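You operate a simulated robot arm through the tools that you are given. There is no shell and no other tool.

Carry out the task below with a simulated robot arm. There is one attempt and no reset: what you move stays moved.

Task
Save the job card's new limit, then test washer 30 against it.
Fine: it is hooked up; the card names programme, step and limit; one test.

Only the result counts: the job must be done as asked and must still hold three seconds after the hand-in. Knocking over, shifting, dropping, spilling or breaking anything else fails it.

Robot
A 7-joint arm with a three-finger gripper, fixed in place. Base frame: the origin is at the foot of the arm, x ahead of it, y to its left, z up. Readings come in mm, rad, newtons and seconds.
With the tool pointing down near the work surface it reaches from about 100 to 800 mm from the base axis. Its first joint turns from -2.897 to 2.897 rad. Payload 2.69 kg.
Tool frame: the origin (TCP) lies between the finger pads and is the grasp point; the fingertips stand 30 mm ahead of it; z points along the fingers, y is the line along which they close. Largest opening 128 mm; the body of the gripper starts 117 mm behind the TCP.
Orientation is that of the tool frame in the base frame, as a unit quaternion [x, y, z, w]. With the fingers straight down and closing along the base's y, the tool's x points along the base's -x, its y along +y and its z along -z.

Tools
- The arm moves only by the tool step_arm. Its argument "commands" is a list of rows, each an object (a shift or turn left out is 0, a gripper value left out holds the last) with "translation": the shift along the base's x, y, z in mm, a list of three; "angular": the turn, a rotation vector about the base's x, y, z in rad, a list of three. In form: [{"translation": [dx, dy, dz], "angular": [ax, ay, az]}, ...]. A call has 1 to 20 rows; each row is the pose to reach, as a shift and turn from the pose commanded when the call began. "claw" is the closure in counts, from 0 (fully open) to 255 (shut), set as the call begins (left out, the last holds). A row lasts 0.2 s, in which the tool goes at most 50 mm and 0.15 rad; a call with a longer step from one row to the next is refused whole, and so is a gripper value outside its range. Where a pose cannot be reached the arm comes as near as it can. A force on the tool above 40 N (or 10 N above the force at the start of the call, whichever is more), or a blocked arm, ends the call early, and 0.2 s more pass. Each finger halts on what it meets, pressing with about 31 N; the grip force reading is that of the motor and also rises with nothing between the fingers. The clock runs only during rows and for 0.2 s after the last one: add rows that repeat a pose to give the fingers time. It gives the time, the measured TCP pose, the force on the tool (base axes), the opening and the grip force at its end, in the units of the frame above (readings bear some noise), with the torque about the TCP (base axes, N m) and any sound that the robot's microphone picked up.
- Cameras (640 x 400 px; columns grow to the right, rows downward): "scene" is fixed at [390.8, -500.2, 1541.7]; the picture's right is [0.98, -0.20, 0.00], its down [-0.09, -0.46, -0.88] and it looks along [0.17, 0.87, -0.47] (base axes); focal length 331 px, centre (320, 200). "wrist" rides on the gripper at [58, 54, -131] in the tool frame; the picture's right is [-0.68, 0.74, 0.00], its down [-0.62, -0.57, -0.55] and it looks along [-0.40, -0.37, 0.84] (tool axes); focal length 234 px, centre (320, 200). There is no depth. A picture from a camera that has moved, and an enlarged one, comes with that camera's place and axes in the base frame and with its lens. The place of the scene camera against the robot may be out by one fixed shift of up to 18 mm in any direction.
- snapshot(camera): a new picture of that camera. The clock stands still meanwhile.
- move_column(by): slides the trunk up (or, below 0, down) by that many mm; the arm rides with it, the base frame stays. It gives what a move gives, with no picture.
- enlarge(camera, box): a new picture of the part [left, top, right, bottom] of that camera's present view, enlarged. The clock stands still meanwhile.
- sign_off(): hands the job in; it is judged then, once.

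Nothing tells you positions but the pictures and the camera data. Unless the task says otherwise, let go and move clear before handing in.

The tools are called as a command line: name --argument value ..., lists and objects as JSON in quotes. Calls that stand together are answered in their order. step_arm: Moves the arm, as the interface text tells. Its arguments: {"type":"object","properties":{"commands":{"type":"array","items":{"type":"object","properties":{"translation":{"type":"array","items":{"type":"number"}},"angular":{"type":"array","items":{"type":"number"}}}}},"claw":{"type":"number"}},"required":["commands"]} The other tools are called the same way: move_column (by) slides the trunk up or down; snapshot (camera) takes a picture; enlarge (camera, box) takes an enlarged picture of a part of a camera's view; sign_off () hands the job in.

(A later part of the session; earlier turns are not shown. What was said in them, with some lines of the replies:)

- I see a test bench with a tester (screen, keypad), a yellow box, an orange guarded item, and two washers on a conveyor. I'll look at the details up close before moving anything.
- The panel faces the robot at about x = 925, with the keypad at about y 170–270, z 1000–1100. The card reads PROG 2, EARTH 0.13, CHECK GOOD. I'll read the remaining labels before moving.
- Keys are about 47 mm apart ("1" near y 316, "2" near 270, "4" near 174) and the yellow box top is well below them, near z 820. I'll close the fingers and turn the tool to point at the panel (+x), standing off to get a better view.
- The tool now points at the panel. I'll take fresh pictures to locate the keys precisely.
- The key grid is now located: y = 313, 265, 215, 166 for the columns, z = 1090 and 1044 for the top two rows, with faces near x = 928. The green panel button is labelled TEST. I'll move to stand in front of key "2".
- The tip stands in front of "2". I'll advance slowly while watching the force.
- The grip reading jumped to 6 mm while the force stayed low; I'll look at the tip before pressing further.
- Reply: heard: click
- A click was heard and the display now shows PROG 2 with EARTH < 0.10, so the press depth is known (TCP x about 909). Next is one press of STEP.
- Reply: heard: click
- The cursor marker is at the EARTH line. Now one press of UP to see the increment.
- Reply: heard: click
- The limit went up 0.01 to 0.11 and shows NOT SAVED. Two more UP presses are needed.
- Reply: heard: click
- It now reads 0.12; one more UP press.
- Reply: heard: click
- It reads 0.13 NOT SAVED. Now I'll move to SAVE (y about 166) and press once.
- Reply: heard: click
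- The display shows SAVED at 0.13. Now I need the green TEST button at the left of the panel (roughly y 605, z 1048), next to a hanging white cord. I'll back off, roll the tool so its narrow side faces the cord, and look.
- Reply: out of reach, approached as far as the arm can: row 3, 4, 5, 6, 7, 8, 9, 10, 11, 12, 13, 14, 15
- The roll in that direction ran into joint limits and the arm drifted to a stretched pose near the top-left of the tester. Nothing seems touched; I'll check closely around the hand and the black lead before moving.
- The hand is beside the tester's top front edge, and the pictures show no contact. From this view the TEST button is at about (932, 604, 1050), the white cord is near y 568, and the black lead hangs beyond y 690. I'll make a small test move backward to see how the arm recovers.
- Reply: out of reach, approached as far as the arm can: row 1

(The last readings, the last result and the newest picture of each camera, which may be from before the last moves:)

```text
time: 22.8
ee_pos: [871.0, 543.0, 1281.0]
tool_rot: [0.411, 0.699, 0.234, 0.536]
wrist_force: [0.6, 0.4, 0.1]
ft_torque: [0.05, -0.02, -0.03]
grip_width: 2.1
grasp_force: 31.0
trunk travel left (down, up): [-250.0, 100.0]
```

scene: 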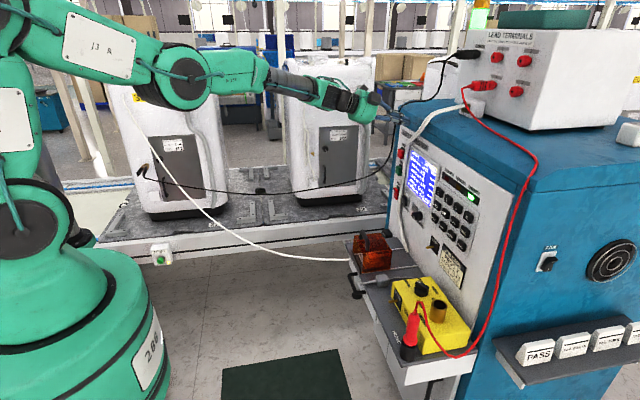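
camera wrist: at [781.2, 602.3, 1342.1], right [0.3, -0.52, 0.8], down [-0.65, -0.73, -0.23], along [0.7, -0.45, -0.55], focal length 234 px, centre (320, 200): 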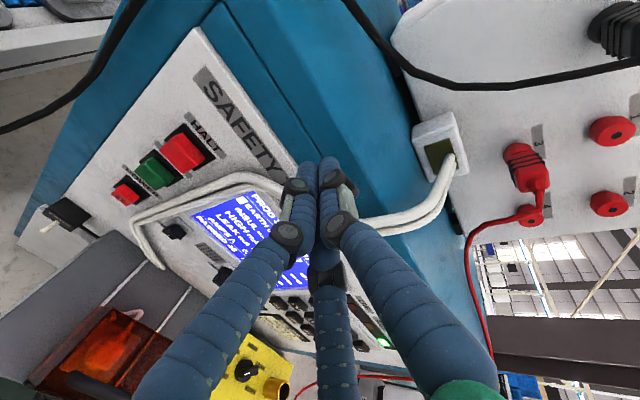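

Commands are relative to the achieved pose. I'll return to the straight-ahead orientation while backing away to a safe standoff.

step_arm --commands '[{"translation": [-19, -8, -5], "angular": [-0.119, -0.03, 0.0327]}, {"translation": [-38, -16, -10], "angular": [-0.238, -0.06, 0.0654]}, {"translation": [-57, -24, -20], "angular": [-0.357, -0.09, 0.0981]}, {"translation": [-76, -32, -30], "angular": [-0.4765, -0.1205, 0.1308]}, {"translation": [-95, -40, -40], "angular": [-0.596, -0.151, 0.1635]}, {"translation": [-114, -48, -55], "angular": [-0.715, -0.181, 0.196]}, {"translation": [-132, -56, -70], "angular": [-0.834, -0.211, 0.229]}, {"translation": [-150, -63, -80], "angular": [-0.953, -0.241, 0.2615]}, {"translation": [-150, -63, -80], "angular": [-0.953, -0.241, 0.2615]}]'

snapshot --camera "wrist"

snapshot --camera "scene"

```text
time: 24.8
ee_pos: [718.6, 482.7, 1201.6]
tool_rot: [-0.002, 0.707, 0.002, 0.707]
wrist_force: [0.7, 0.8, 0.4]
ft_torque: [-0.01, 0.01, 0.01]
grip_width: 2.0
grasp_force: 31.9
trunk travel left (down, up): [-250.0, 100.0]
```

```text
taken
camera wrist: at [587.6, 532.8, 1142.3], right [0.0, 0.74, 0.68], down [-0.55, -0.57, 0.62], along [0.84, -0.37, 0.4], focal length 234 px, centre (320, 200)
```

wrist: 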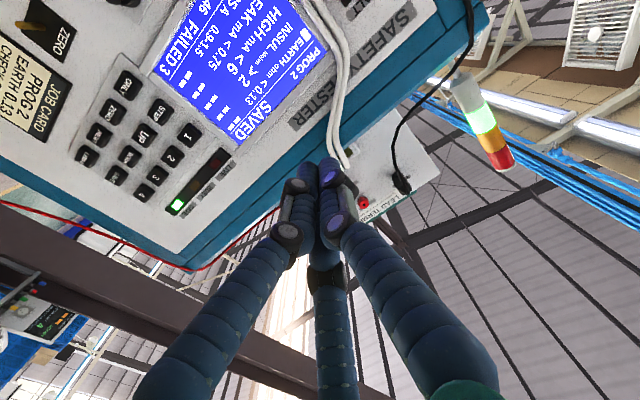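

```text
taken
```

scene: 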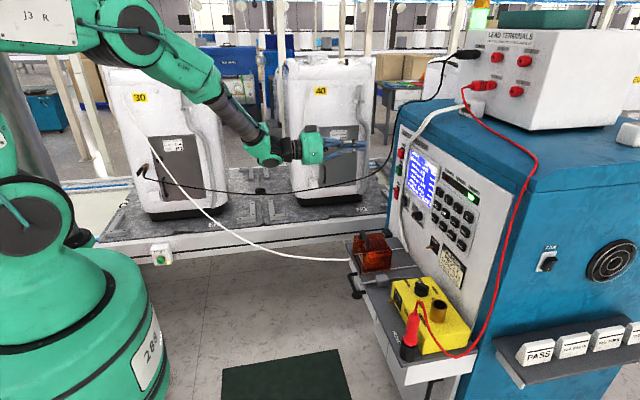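

Back in a known pose. Now I'll move in front of the TEST button at a standoff (TCP about 780, 606, 1050) and look again.

step_arm --commands '[{"translation": [0, 25, -35]}, {"translation": [0, 50, -70]}, {"translation": [0, 75, -105]}, {"translation": [10, 100, -135]}, {"translation": [25, 120, -145]}, {"translation": [40, 126, -151]}, {"translation": [59, 126, -151]}, {"translation": [59, 126, -151]}]'

snapshot --camera "wrist"

enlarge --camera "scene" --box '[320, 100, 440, 220]'

```text
time: 26.6
ee_pos: [779.8, 608.5, 1050.5]
tool_rot: [-0.001, 0.707, 0.001, 0.707]
wrist_force: [0.7, -0.1, -1.1]
ft_torque: [-0.05, -0.03, -0.01]
grip_width: 2.2
grasp_force: 31.6
trunk travel left (down, up): [-250.0, 100.0]
```

```text
taken
camera wrist: at [647.6, 659.4, 992.0], right [0.0, 0.74, 0.68], down [-0.55, -0.57, 0.62], along [0.84, -0.37, 0.4], focal length 234 px, centre (320, 200)
```

wrist: 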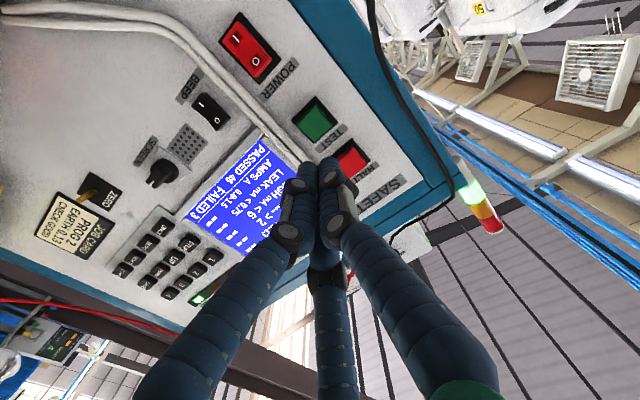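

```text
3.33 times, centred on (380, 160) of scene
camera zoom: at [390.8, -500.2, 1541.7], right [0.98, -0.2, 0.0], down [-0.09, -0.46, -0.88], along [0.17, 0.87, -0.47], focal length 1105 px, centre (120, 333)
```

zoom: 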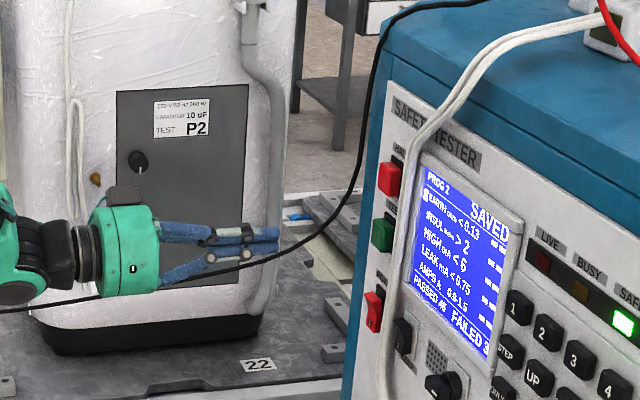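

enlarge --camera "wrist" --box '[200, 0, 440, 200]'

```text
2.00 times, centred on (320, 100) of wrist
camera zoom: at [647.6, 659.4, 992.0], right [0.0, 0.74, 0.68], down [-0.55, -0.57, 0.62], along [0.84, -0.37, 0.4], focal length 468 px, centre (320, 400)
```

zoom: 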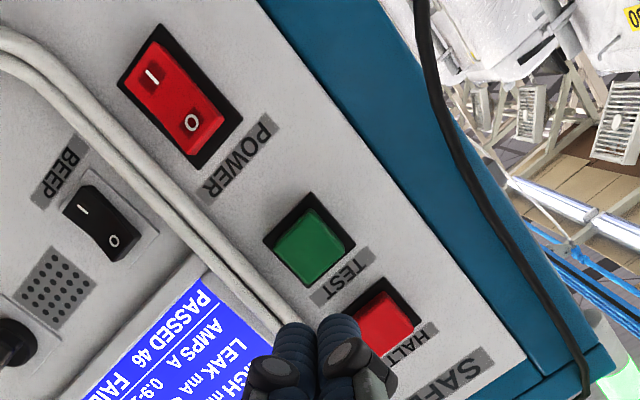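

TEST is at about y 605, z 1043, and the cord edge is about 32 mm away, so a straight approach is clear. I'll advance to just short of the button.

step_arm --commands '[{"translation": [10, 1, -7]}, {"translation": [35, 1, -7]}, {"translation": [60, 1, -7]}, {"translation": [80, 1, -7]}, {"translation": [95, 1, -7]}, {"translation": [95, 1, -7]}]'

snapshot --camera "wrist"

enlarge --camera "scene" --box '[360, 130, 430, 200]'

```text
time: 28.0
ee_pos: [874.3, 609.0, 1043.6]
tool_rot: [-0.001, 0.708, 0.001, 0.707]
wrist_force: [1.0, -1.0, -0.3]
ft_torque: [0.01, 0.01, -0.01]
grip_width: 2.2
grasp_force: 31.3
trunk travel left (down, up): [-250.0, 100.0]
```

```text
taken
camera wrist: at [742.5, 660.3, 983.9], right [0.0, 0.74, 0.68], down [-0.55, -0.57, 0.62], along [0.84, -0.37, 0.4], focal length 234 px, centre (320, 200)
```

wrist: 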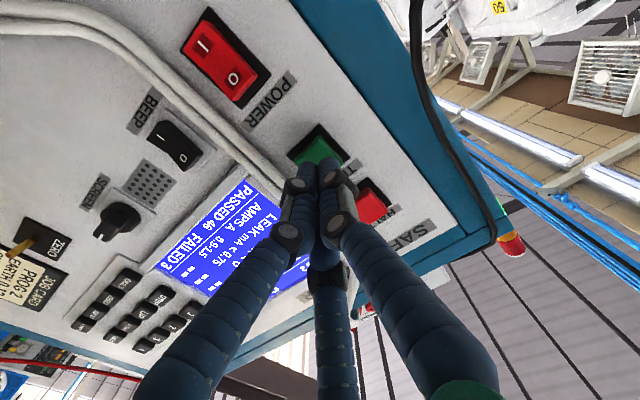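

```text
5.71 times, centred on (395, 165) of scene
camera zoom: at [390.8, -500.2, 1541.7], right [0.98, -0.2, 0.0], down [-0.09, -0.46, -0.88], along [0.17, 0.87, -0.47], focal length 1894 px, centre (-109, 400)
```

zoom: 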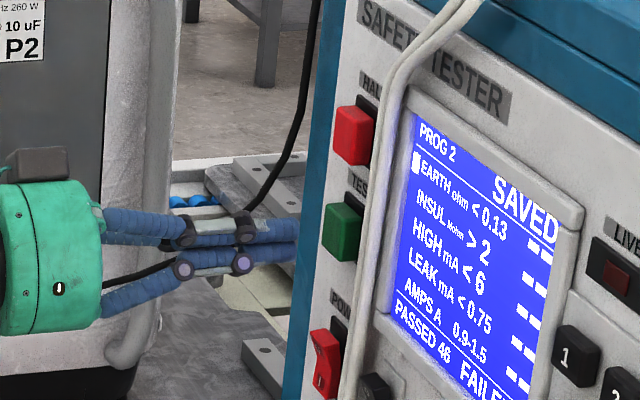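

step_arm --commands '[{"translation": [4, 0, 2]}, {"translation": [8, 0, 2]}, {"translation": [11, 0, 2]}, {"translation": [13, 0, 2]}, {"translation": [15, 0, 2]}]'

enlarge --camera "scene" --box '[360, 130, 430, 200]'

enlarge --camera "wrist" --box '[230, 80, 420, 220]'

```text
time: 29.2
ee_pos: [887.4, 608.5, 1046.2]
tool_rot: [-0.001, 0.707, 0.001, 0.707]
wrist_force: [-0.1, -0.4, 0.1]
ft_torque: [0.01, -0.02, 0.04]
grip_width: 2.1
grasp_force: 30.7
trunk travel left (down, up): [-250.0, 100.0]
```

```text
5.71 times, centred on (395, 165) of scene
camera zoom: at [390.8, -500.2, 1541.7], right [0.98, -0.2, 0.0], down [-0.09, -0.46, -0.88], along [0.17, 0.87, -0.47], focal length 1894 px, centre (-109, 400)
```

zoom: 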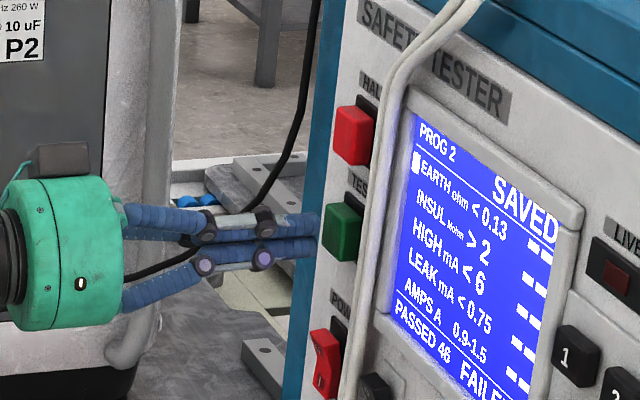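

```text
2.86 times, centred on (325, 150) of wrist
camera zoom: at [756.7, 660.0, 986.3], right [0.0, 0.74, 0.68], down [-0.55, -0.57, 0.62], along [0.84, -0.37, 0.4], focal length 669 px, centre (306, 343)
```

zoom: 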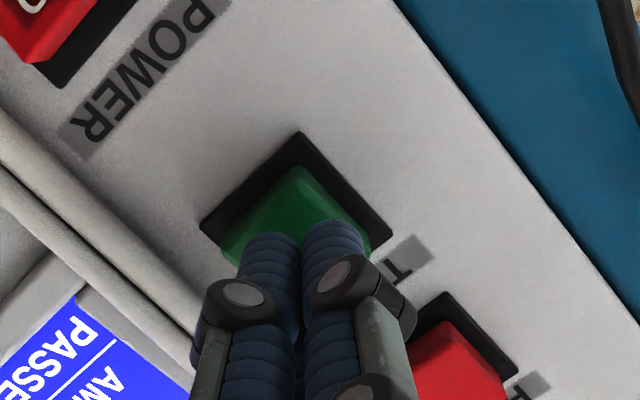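

step_arm --commands '[{"translation": [2, 0, 0]}, {"translation": [4, 0, 0]}, {"translation": [6, 0, 0]}]'

enlarge --camera "scene" --box '[360, 130, 430, 200]'

```text
time: 30.0
ee_pos: [895.0, 609.2, 1045.6]
tool_rot: [-0.001, 0.707, 0.001, 0.707]
wrist_force: [0.1, 0.3, -0.2]
ft_torque: [-0.02, 0.0, 0.02]
grip_width: 2.4
grasp_force: 31.1
trunk travel left (down, up): [-250.0, 100.0]
```

```text
5.71 times, centred on (395, 165) of scene
camera zoom: at [390.8, -500.2, 1541.7], right [0.98, -0.2, 0.0], down [-0.09, -0.46, -0.88], along [0.17, 0.87, -0.47], focal length 1894 px, centre (-109, 400)
```

zoom: 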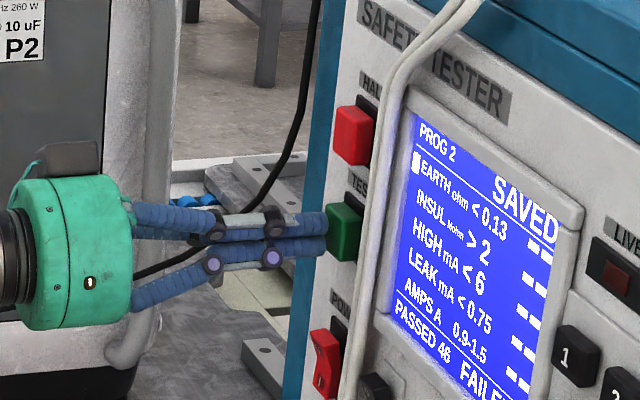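

step_arm --commands '[{"translation": [1.5, 0, 0]}, {"translation": [3, 0, 0]}]'

enlarge --camera "scene" --box '[360, 130, 430, 200]'

```text
time: 30.6
ee_pos: [897.2, 608.6, 1046.5]
tool_rot: [-0.001, 0.707, 0.001, 0.707]
wrist_force: [-0.1, 0.3, -0.2]
ft_torque: [-0.01, 0.01, -0.04]
grip_width: 2.4
grasp_force: 31.5
trunk travel left (down, up): [-250.0, 100.0]
```

```text
5.71 times, centred on (395, 165) of scene
camera zoom: at [390.8, -500.2, 1541.7], right [0.98, -0.2, 0.0], down [-0.09, -0.46, -0.88], along [0.17, 0.87, -0.47], focal length 1894 px, centre (-109, 400)
```

zoom: 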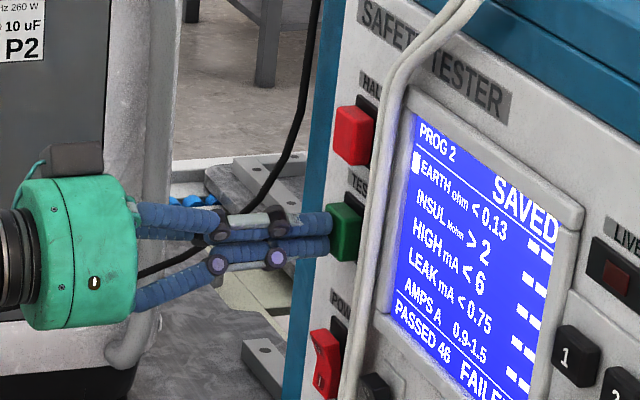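

step_arm --commands '[{"translation": [1, 0, 0]}, {"translation": [2, 0, 0]}, {"translation": [3, 0, 0]}]'

enlarge --camera "scene" --box '[360, 130, 430, 200]'

```text
time: 31.4
ee_pos: [900.7, 608.1, 1045.5]
tool_rot: [0.0, 0.707, 0.0, 0.707]
wrist_force: [0.0, -0.1, 0.2]
ft_torque: [0.01, 0.03, 0.03]
grip_width: 1.8
grasp_force: 31.7
trunk travel left (down, up): [-250.0, 100.0]
```

```text
5.71 times, centred on (395, 165) of scene
camera zoom: at [390.8, -500.2, 1541.7], right [0.98, -0.2, 0.0], down [-0.09, -0.46, -0.88], along [0.17, 0.87, -0.47], focal length 1894 px, centre (-109, 400)
```

zoom: 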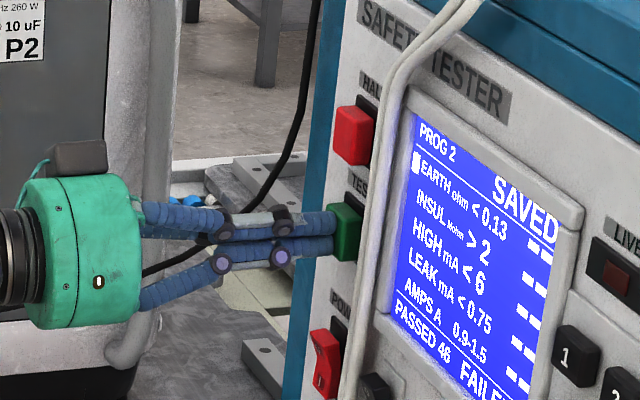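

step_arm --commands '[{"translation": [1, 0, 0]}, {"translation": [2, 0, 0]}, {"translation": [3, 0, 0]}]'

enlarge --camera "scene" --box '[360, 130, 430, 200]'

```text
time: 32.2
ee_pos: [904.0, 608.6, 1046.2]
tool_rot: [0.0, 0.707, 0.001, 0.707]
wrist_force: [-2.2, -1.4, -0.8]
ft_torque: [0.03, 0.0, -0.04]
grip_width: 2.1
grasp_force: 31.7
trunk travel left (down, up): [-250.0, 100.0]
```

```text
5.71 times, centred on (395, 165) of scene
camera zoom: at [390.8, -500.2, 1541.7], right [0.98, -0.2, 0.0], down [-0.09, -0.46, -0.88], along [0.17, 0.87, -0.47], focal length 1894 px, centre (-109, 400)
```

zoom: 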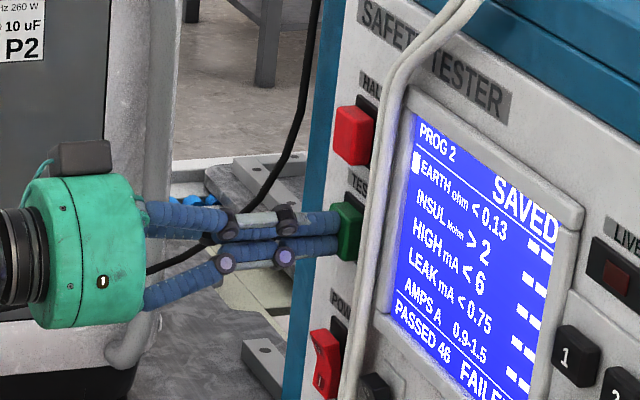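

Contact begins (about -2 N). I'll press a few millimetres further.

step_arm --commands '[{"translation": [1, 0, 0]}, {"translation": [2, 0, 0]}]'

snapshot --camera "scene"

enlarge --camera "scene" --box '[360, 130, 460, 230]'

```text
time: 32.8
ee_pos: [905.0, 608.9, 1045.2]
tool_rot: [0.0, 0.707, 0.001, 0.707]
wrist_force: [-5.1, -1.3, -0.3]
ft_torque: [0.06, 0.0, -0.07]
grip_width: 2.1
grasp_force: 31.2
trunk travel left (down, up): [-250.0, 100.0]
heard: click
```

```text
taken
```

scene: 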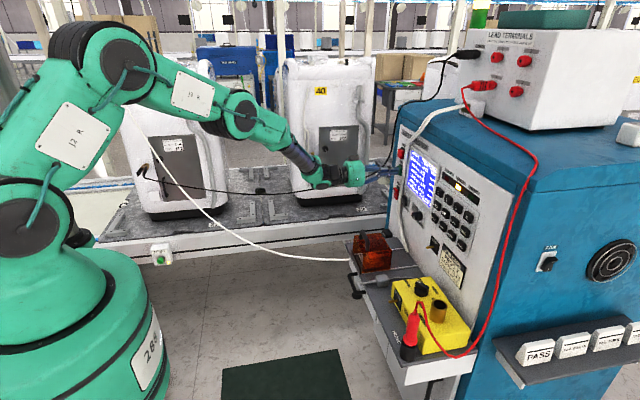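

```text
4.00 times, centred on (410, 180) of scene
camera zoom: at [390.8, -500.2, 1541.7], right [0.98, -0.2, 0.0], down [-0.09, -0.46, -0.88], along [0.17, 0.87, -0.47], focal length 1326 px, centre (-40, 280)
```

zoom: 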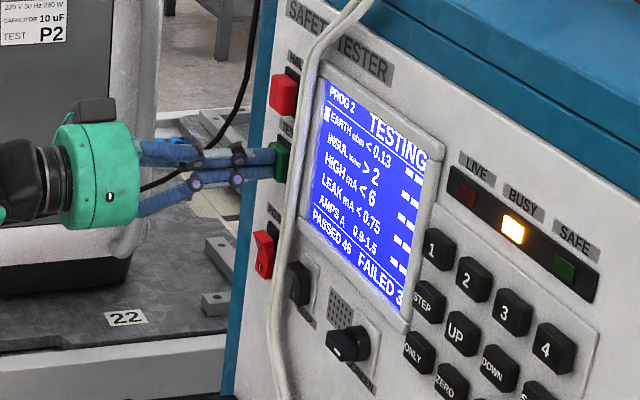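

TESTING is shown and BUSY is lit. I'll release the button straight back and withdraw well clear, leaving everything else alone.

step_arm --commands '[{"translation": [-15, 0, 0]}, {"translation": [-40, 0, 0]}, {"translation": [-80, 0, 0]}, {"translation": [-120, 0, 5]}, {"translation": [-160, -20, 20]}, {"translation": [-190, -50, 40]}, {"translation": [-210, -80, 70]}, {"translation": [-210, -80, 70]}]'

enlarge --camera "scene" --box '[380, 130, 480, 230]'

```text
time: 34.6
ee_pos: [696.1, 528.8, 1115.0]
tool_rot: [0.0, 0.707, 0.002, 0.707]
wrist_force: [-0.5, 0.0, 0.0]
ft_torque: [-0.02, 0.06, 0.08]
grip_width: 2.1
grasp_force: 31.4
trunk travel left (down, up): [-250.0, 100.0]
```

```text
4.00 times, centred on (430, 180) of scene
camera zoom: at [390.8, -500.2, 1541.7], right [0.98, -0.2, 0.0], down [-0.09, -0.46, -0.88], along [0.17, 0.87, -0.47], focal length 1326 px, centre (-120, 280)
```

zoom: 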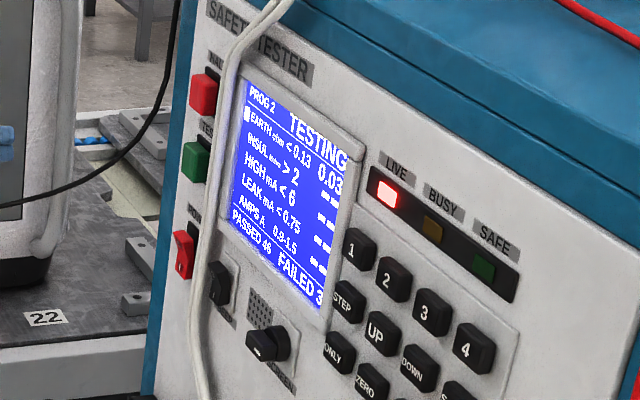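

The EARTH reading is 0.03 and LIVE is lit, so the test is running. I'll hold still and let it finish.

step_arm --commands '[{}, {}, {}, {}, {}, {}, {}, {}, {}, {}, {}, {}, {}, {}, {}]'

enlarge --camera "scene" --box '[380, 130, 480, 230]'

```text
time: 37.8
ee_pos: [696.9, 528.8, 1115.3]
tool_rot: [-0.001, 0.707, 0.001, 0.707]
wrist_force: [0.4, -0.7, 0.3]
ft_torque: [0.02, -0.01, 0.01]
grip_width: 2.1
grasp_force: 30.8
trunk travel left (down, up): [-250.0, 100.0]
```

```text
4.00 times, centred on (430, 180) of scene
camera zoom: at [390.8, -500.2, 1541.7], right [0.98, -0.2, 0.0], down [-0.09, -0.46, -0.88], along [0.17, 0.87, -0.47], focal length 1326 px, centre (-120, 280)
```

zoom: 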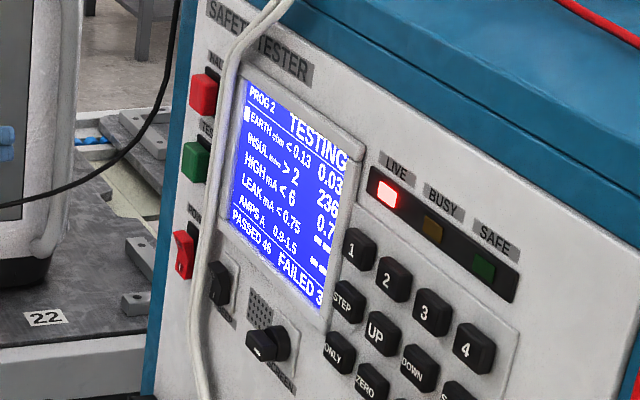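

INSUL and HIGH have come in within limits; LEAK and AMPS are still to come. I'll keep waiting.

step_arm --commands '[{}, {}, {}, {}, {}, {}, {}, {}, {}, {}, {}, {}, {}, {}, {}, {}, {}, {}, {}, {}]'

enlarge --camera "scene" --box '[380, 130, 480, 230]'

```text
time: 42.0
ee_pos: [697.6, 528.0, 1115.9]
tool_rot: [-0.001, 0.707, 0.001, 0.707]
wrist_force: [0.0, 0.3, 0.8]
ft_torque: [-0.05, -0.03, -0.02]
grip_width: 2.1
grasp_force: 31.5
trunk travel left (down, up): [-250.0, 100.0]
```

```text
4.00 times, centred on (430, 180) of scene
camera zoom: at [390.8, -500.2, 1541.7], right [0.98, -0.2, 0.0], down [-0.09, -0.46, -0.88], along [0.17, 0.87, -0.47], focal length 1326 px, centre (-120, 280)
```

zoom: 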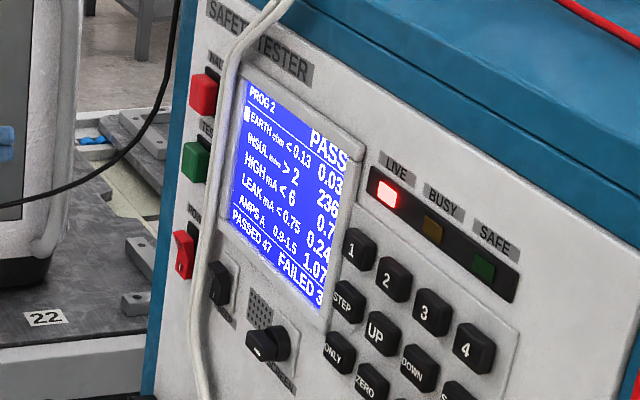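

PASS, with the passed count now 47. LIVE is still lit, so I'll wait until SAFE returns before handing in.

step_arm --commands '[{}, {}, {}, {}, {}, {}, {}, {}, {}, {}, {}, {}, {}, {}, {}, {}, {}, {}, {}, {}]'

enlarge --camera "scene" --box '[380, 130, 480, 230]'

snapshot --camera "scene"

```text
time: 46.2
ee_pos: [696.9, 527.6, 1114.4]
tool_rot: [-0.001, 0.707, 0.001, 0.707]
wrist_force: [0.9, 0.6, 0.9]
ft_torque: [0.01, 0.0, 0.0]
grip_width: 2.0
grasp_force: 31.0
trunk travel left (down, up): [-250.0, 100.0]
```

```text
4.00 times, centred on (430, 180) of scene
camera zoom: at [390.8, -500.2, 1541.7], right [0.98, -0.2, 0.0], down [-0.09, -0.46, -0.88], along [0.17, 0.87, -0.47], focal length 1326 px, centre (-120, 280)
```

zoom: 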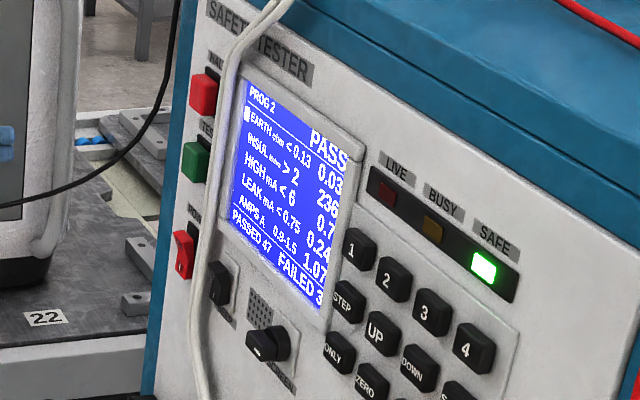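

```text
taken
```

scene: 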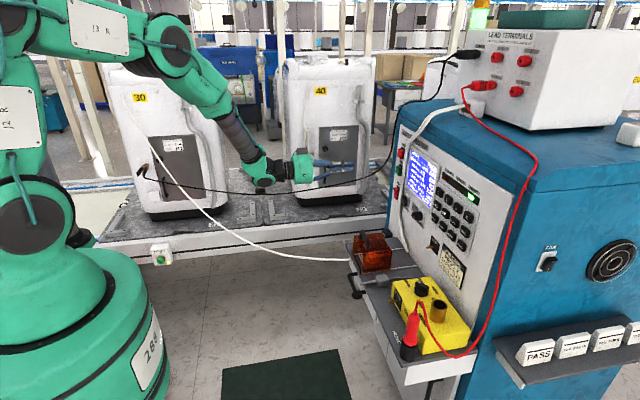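

The display shows PROG 2, EARTH < 0.13 saved and washer 30 PASS (47 passed). The SAFE lamp is lit, the hand is clear and nothing else has moved, so I'm handing in.

sign_off

```text
The job is handed in.
```

The new limit is saved and washer 30 passed its one test against it. The tester ended on PASS with the SAFE lamp lit.

- **Limit:** on programme 2, I raised the EARTH limit from 0.10 to the card's 0.13. The display confirmed SAVED.
- **Test:** I pressed the panel's TEST button once. Earth read 0.03 against the 0.13 limit, and the other four steps were within limits too. The passed count went from 46 to 47, and failed stayed at 3.
- **Programme choice:** washer 30's own label says "TEST P1". I ran programme 2 because the task says the card names the programme.
- **"CHECK GOOD":** the card also carries this line. I took it as a note, not a second test, and left the yellow check box alone.
- **Arm drift:** after saving, one move went out of reach. The arm drifted to near the tester's top-left edge before I brought it back. The pictures showed no contact and nothing out of place.

The hand was clear of the tester at hand-in.
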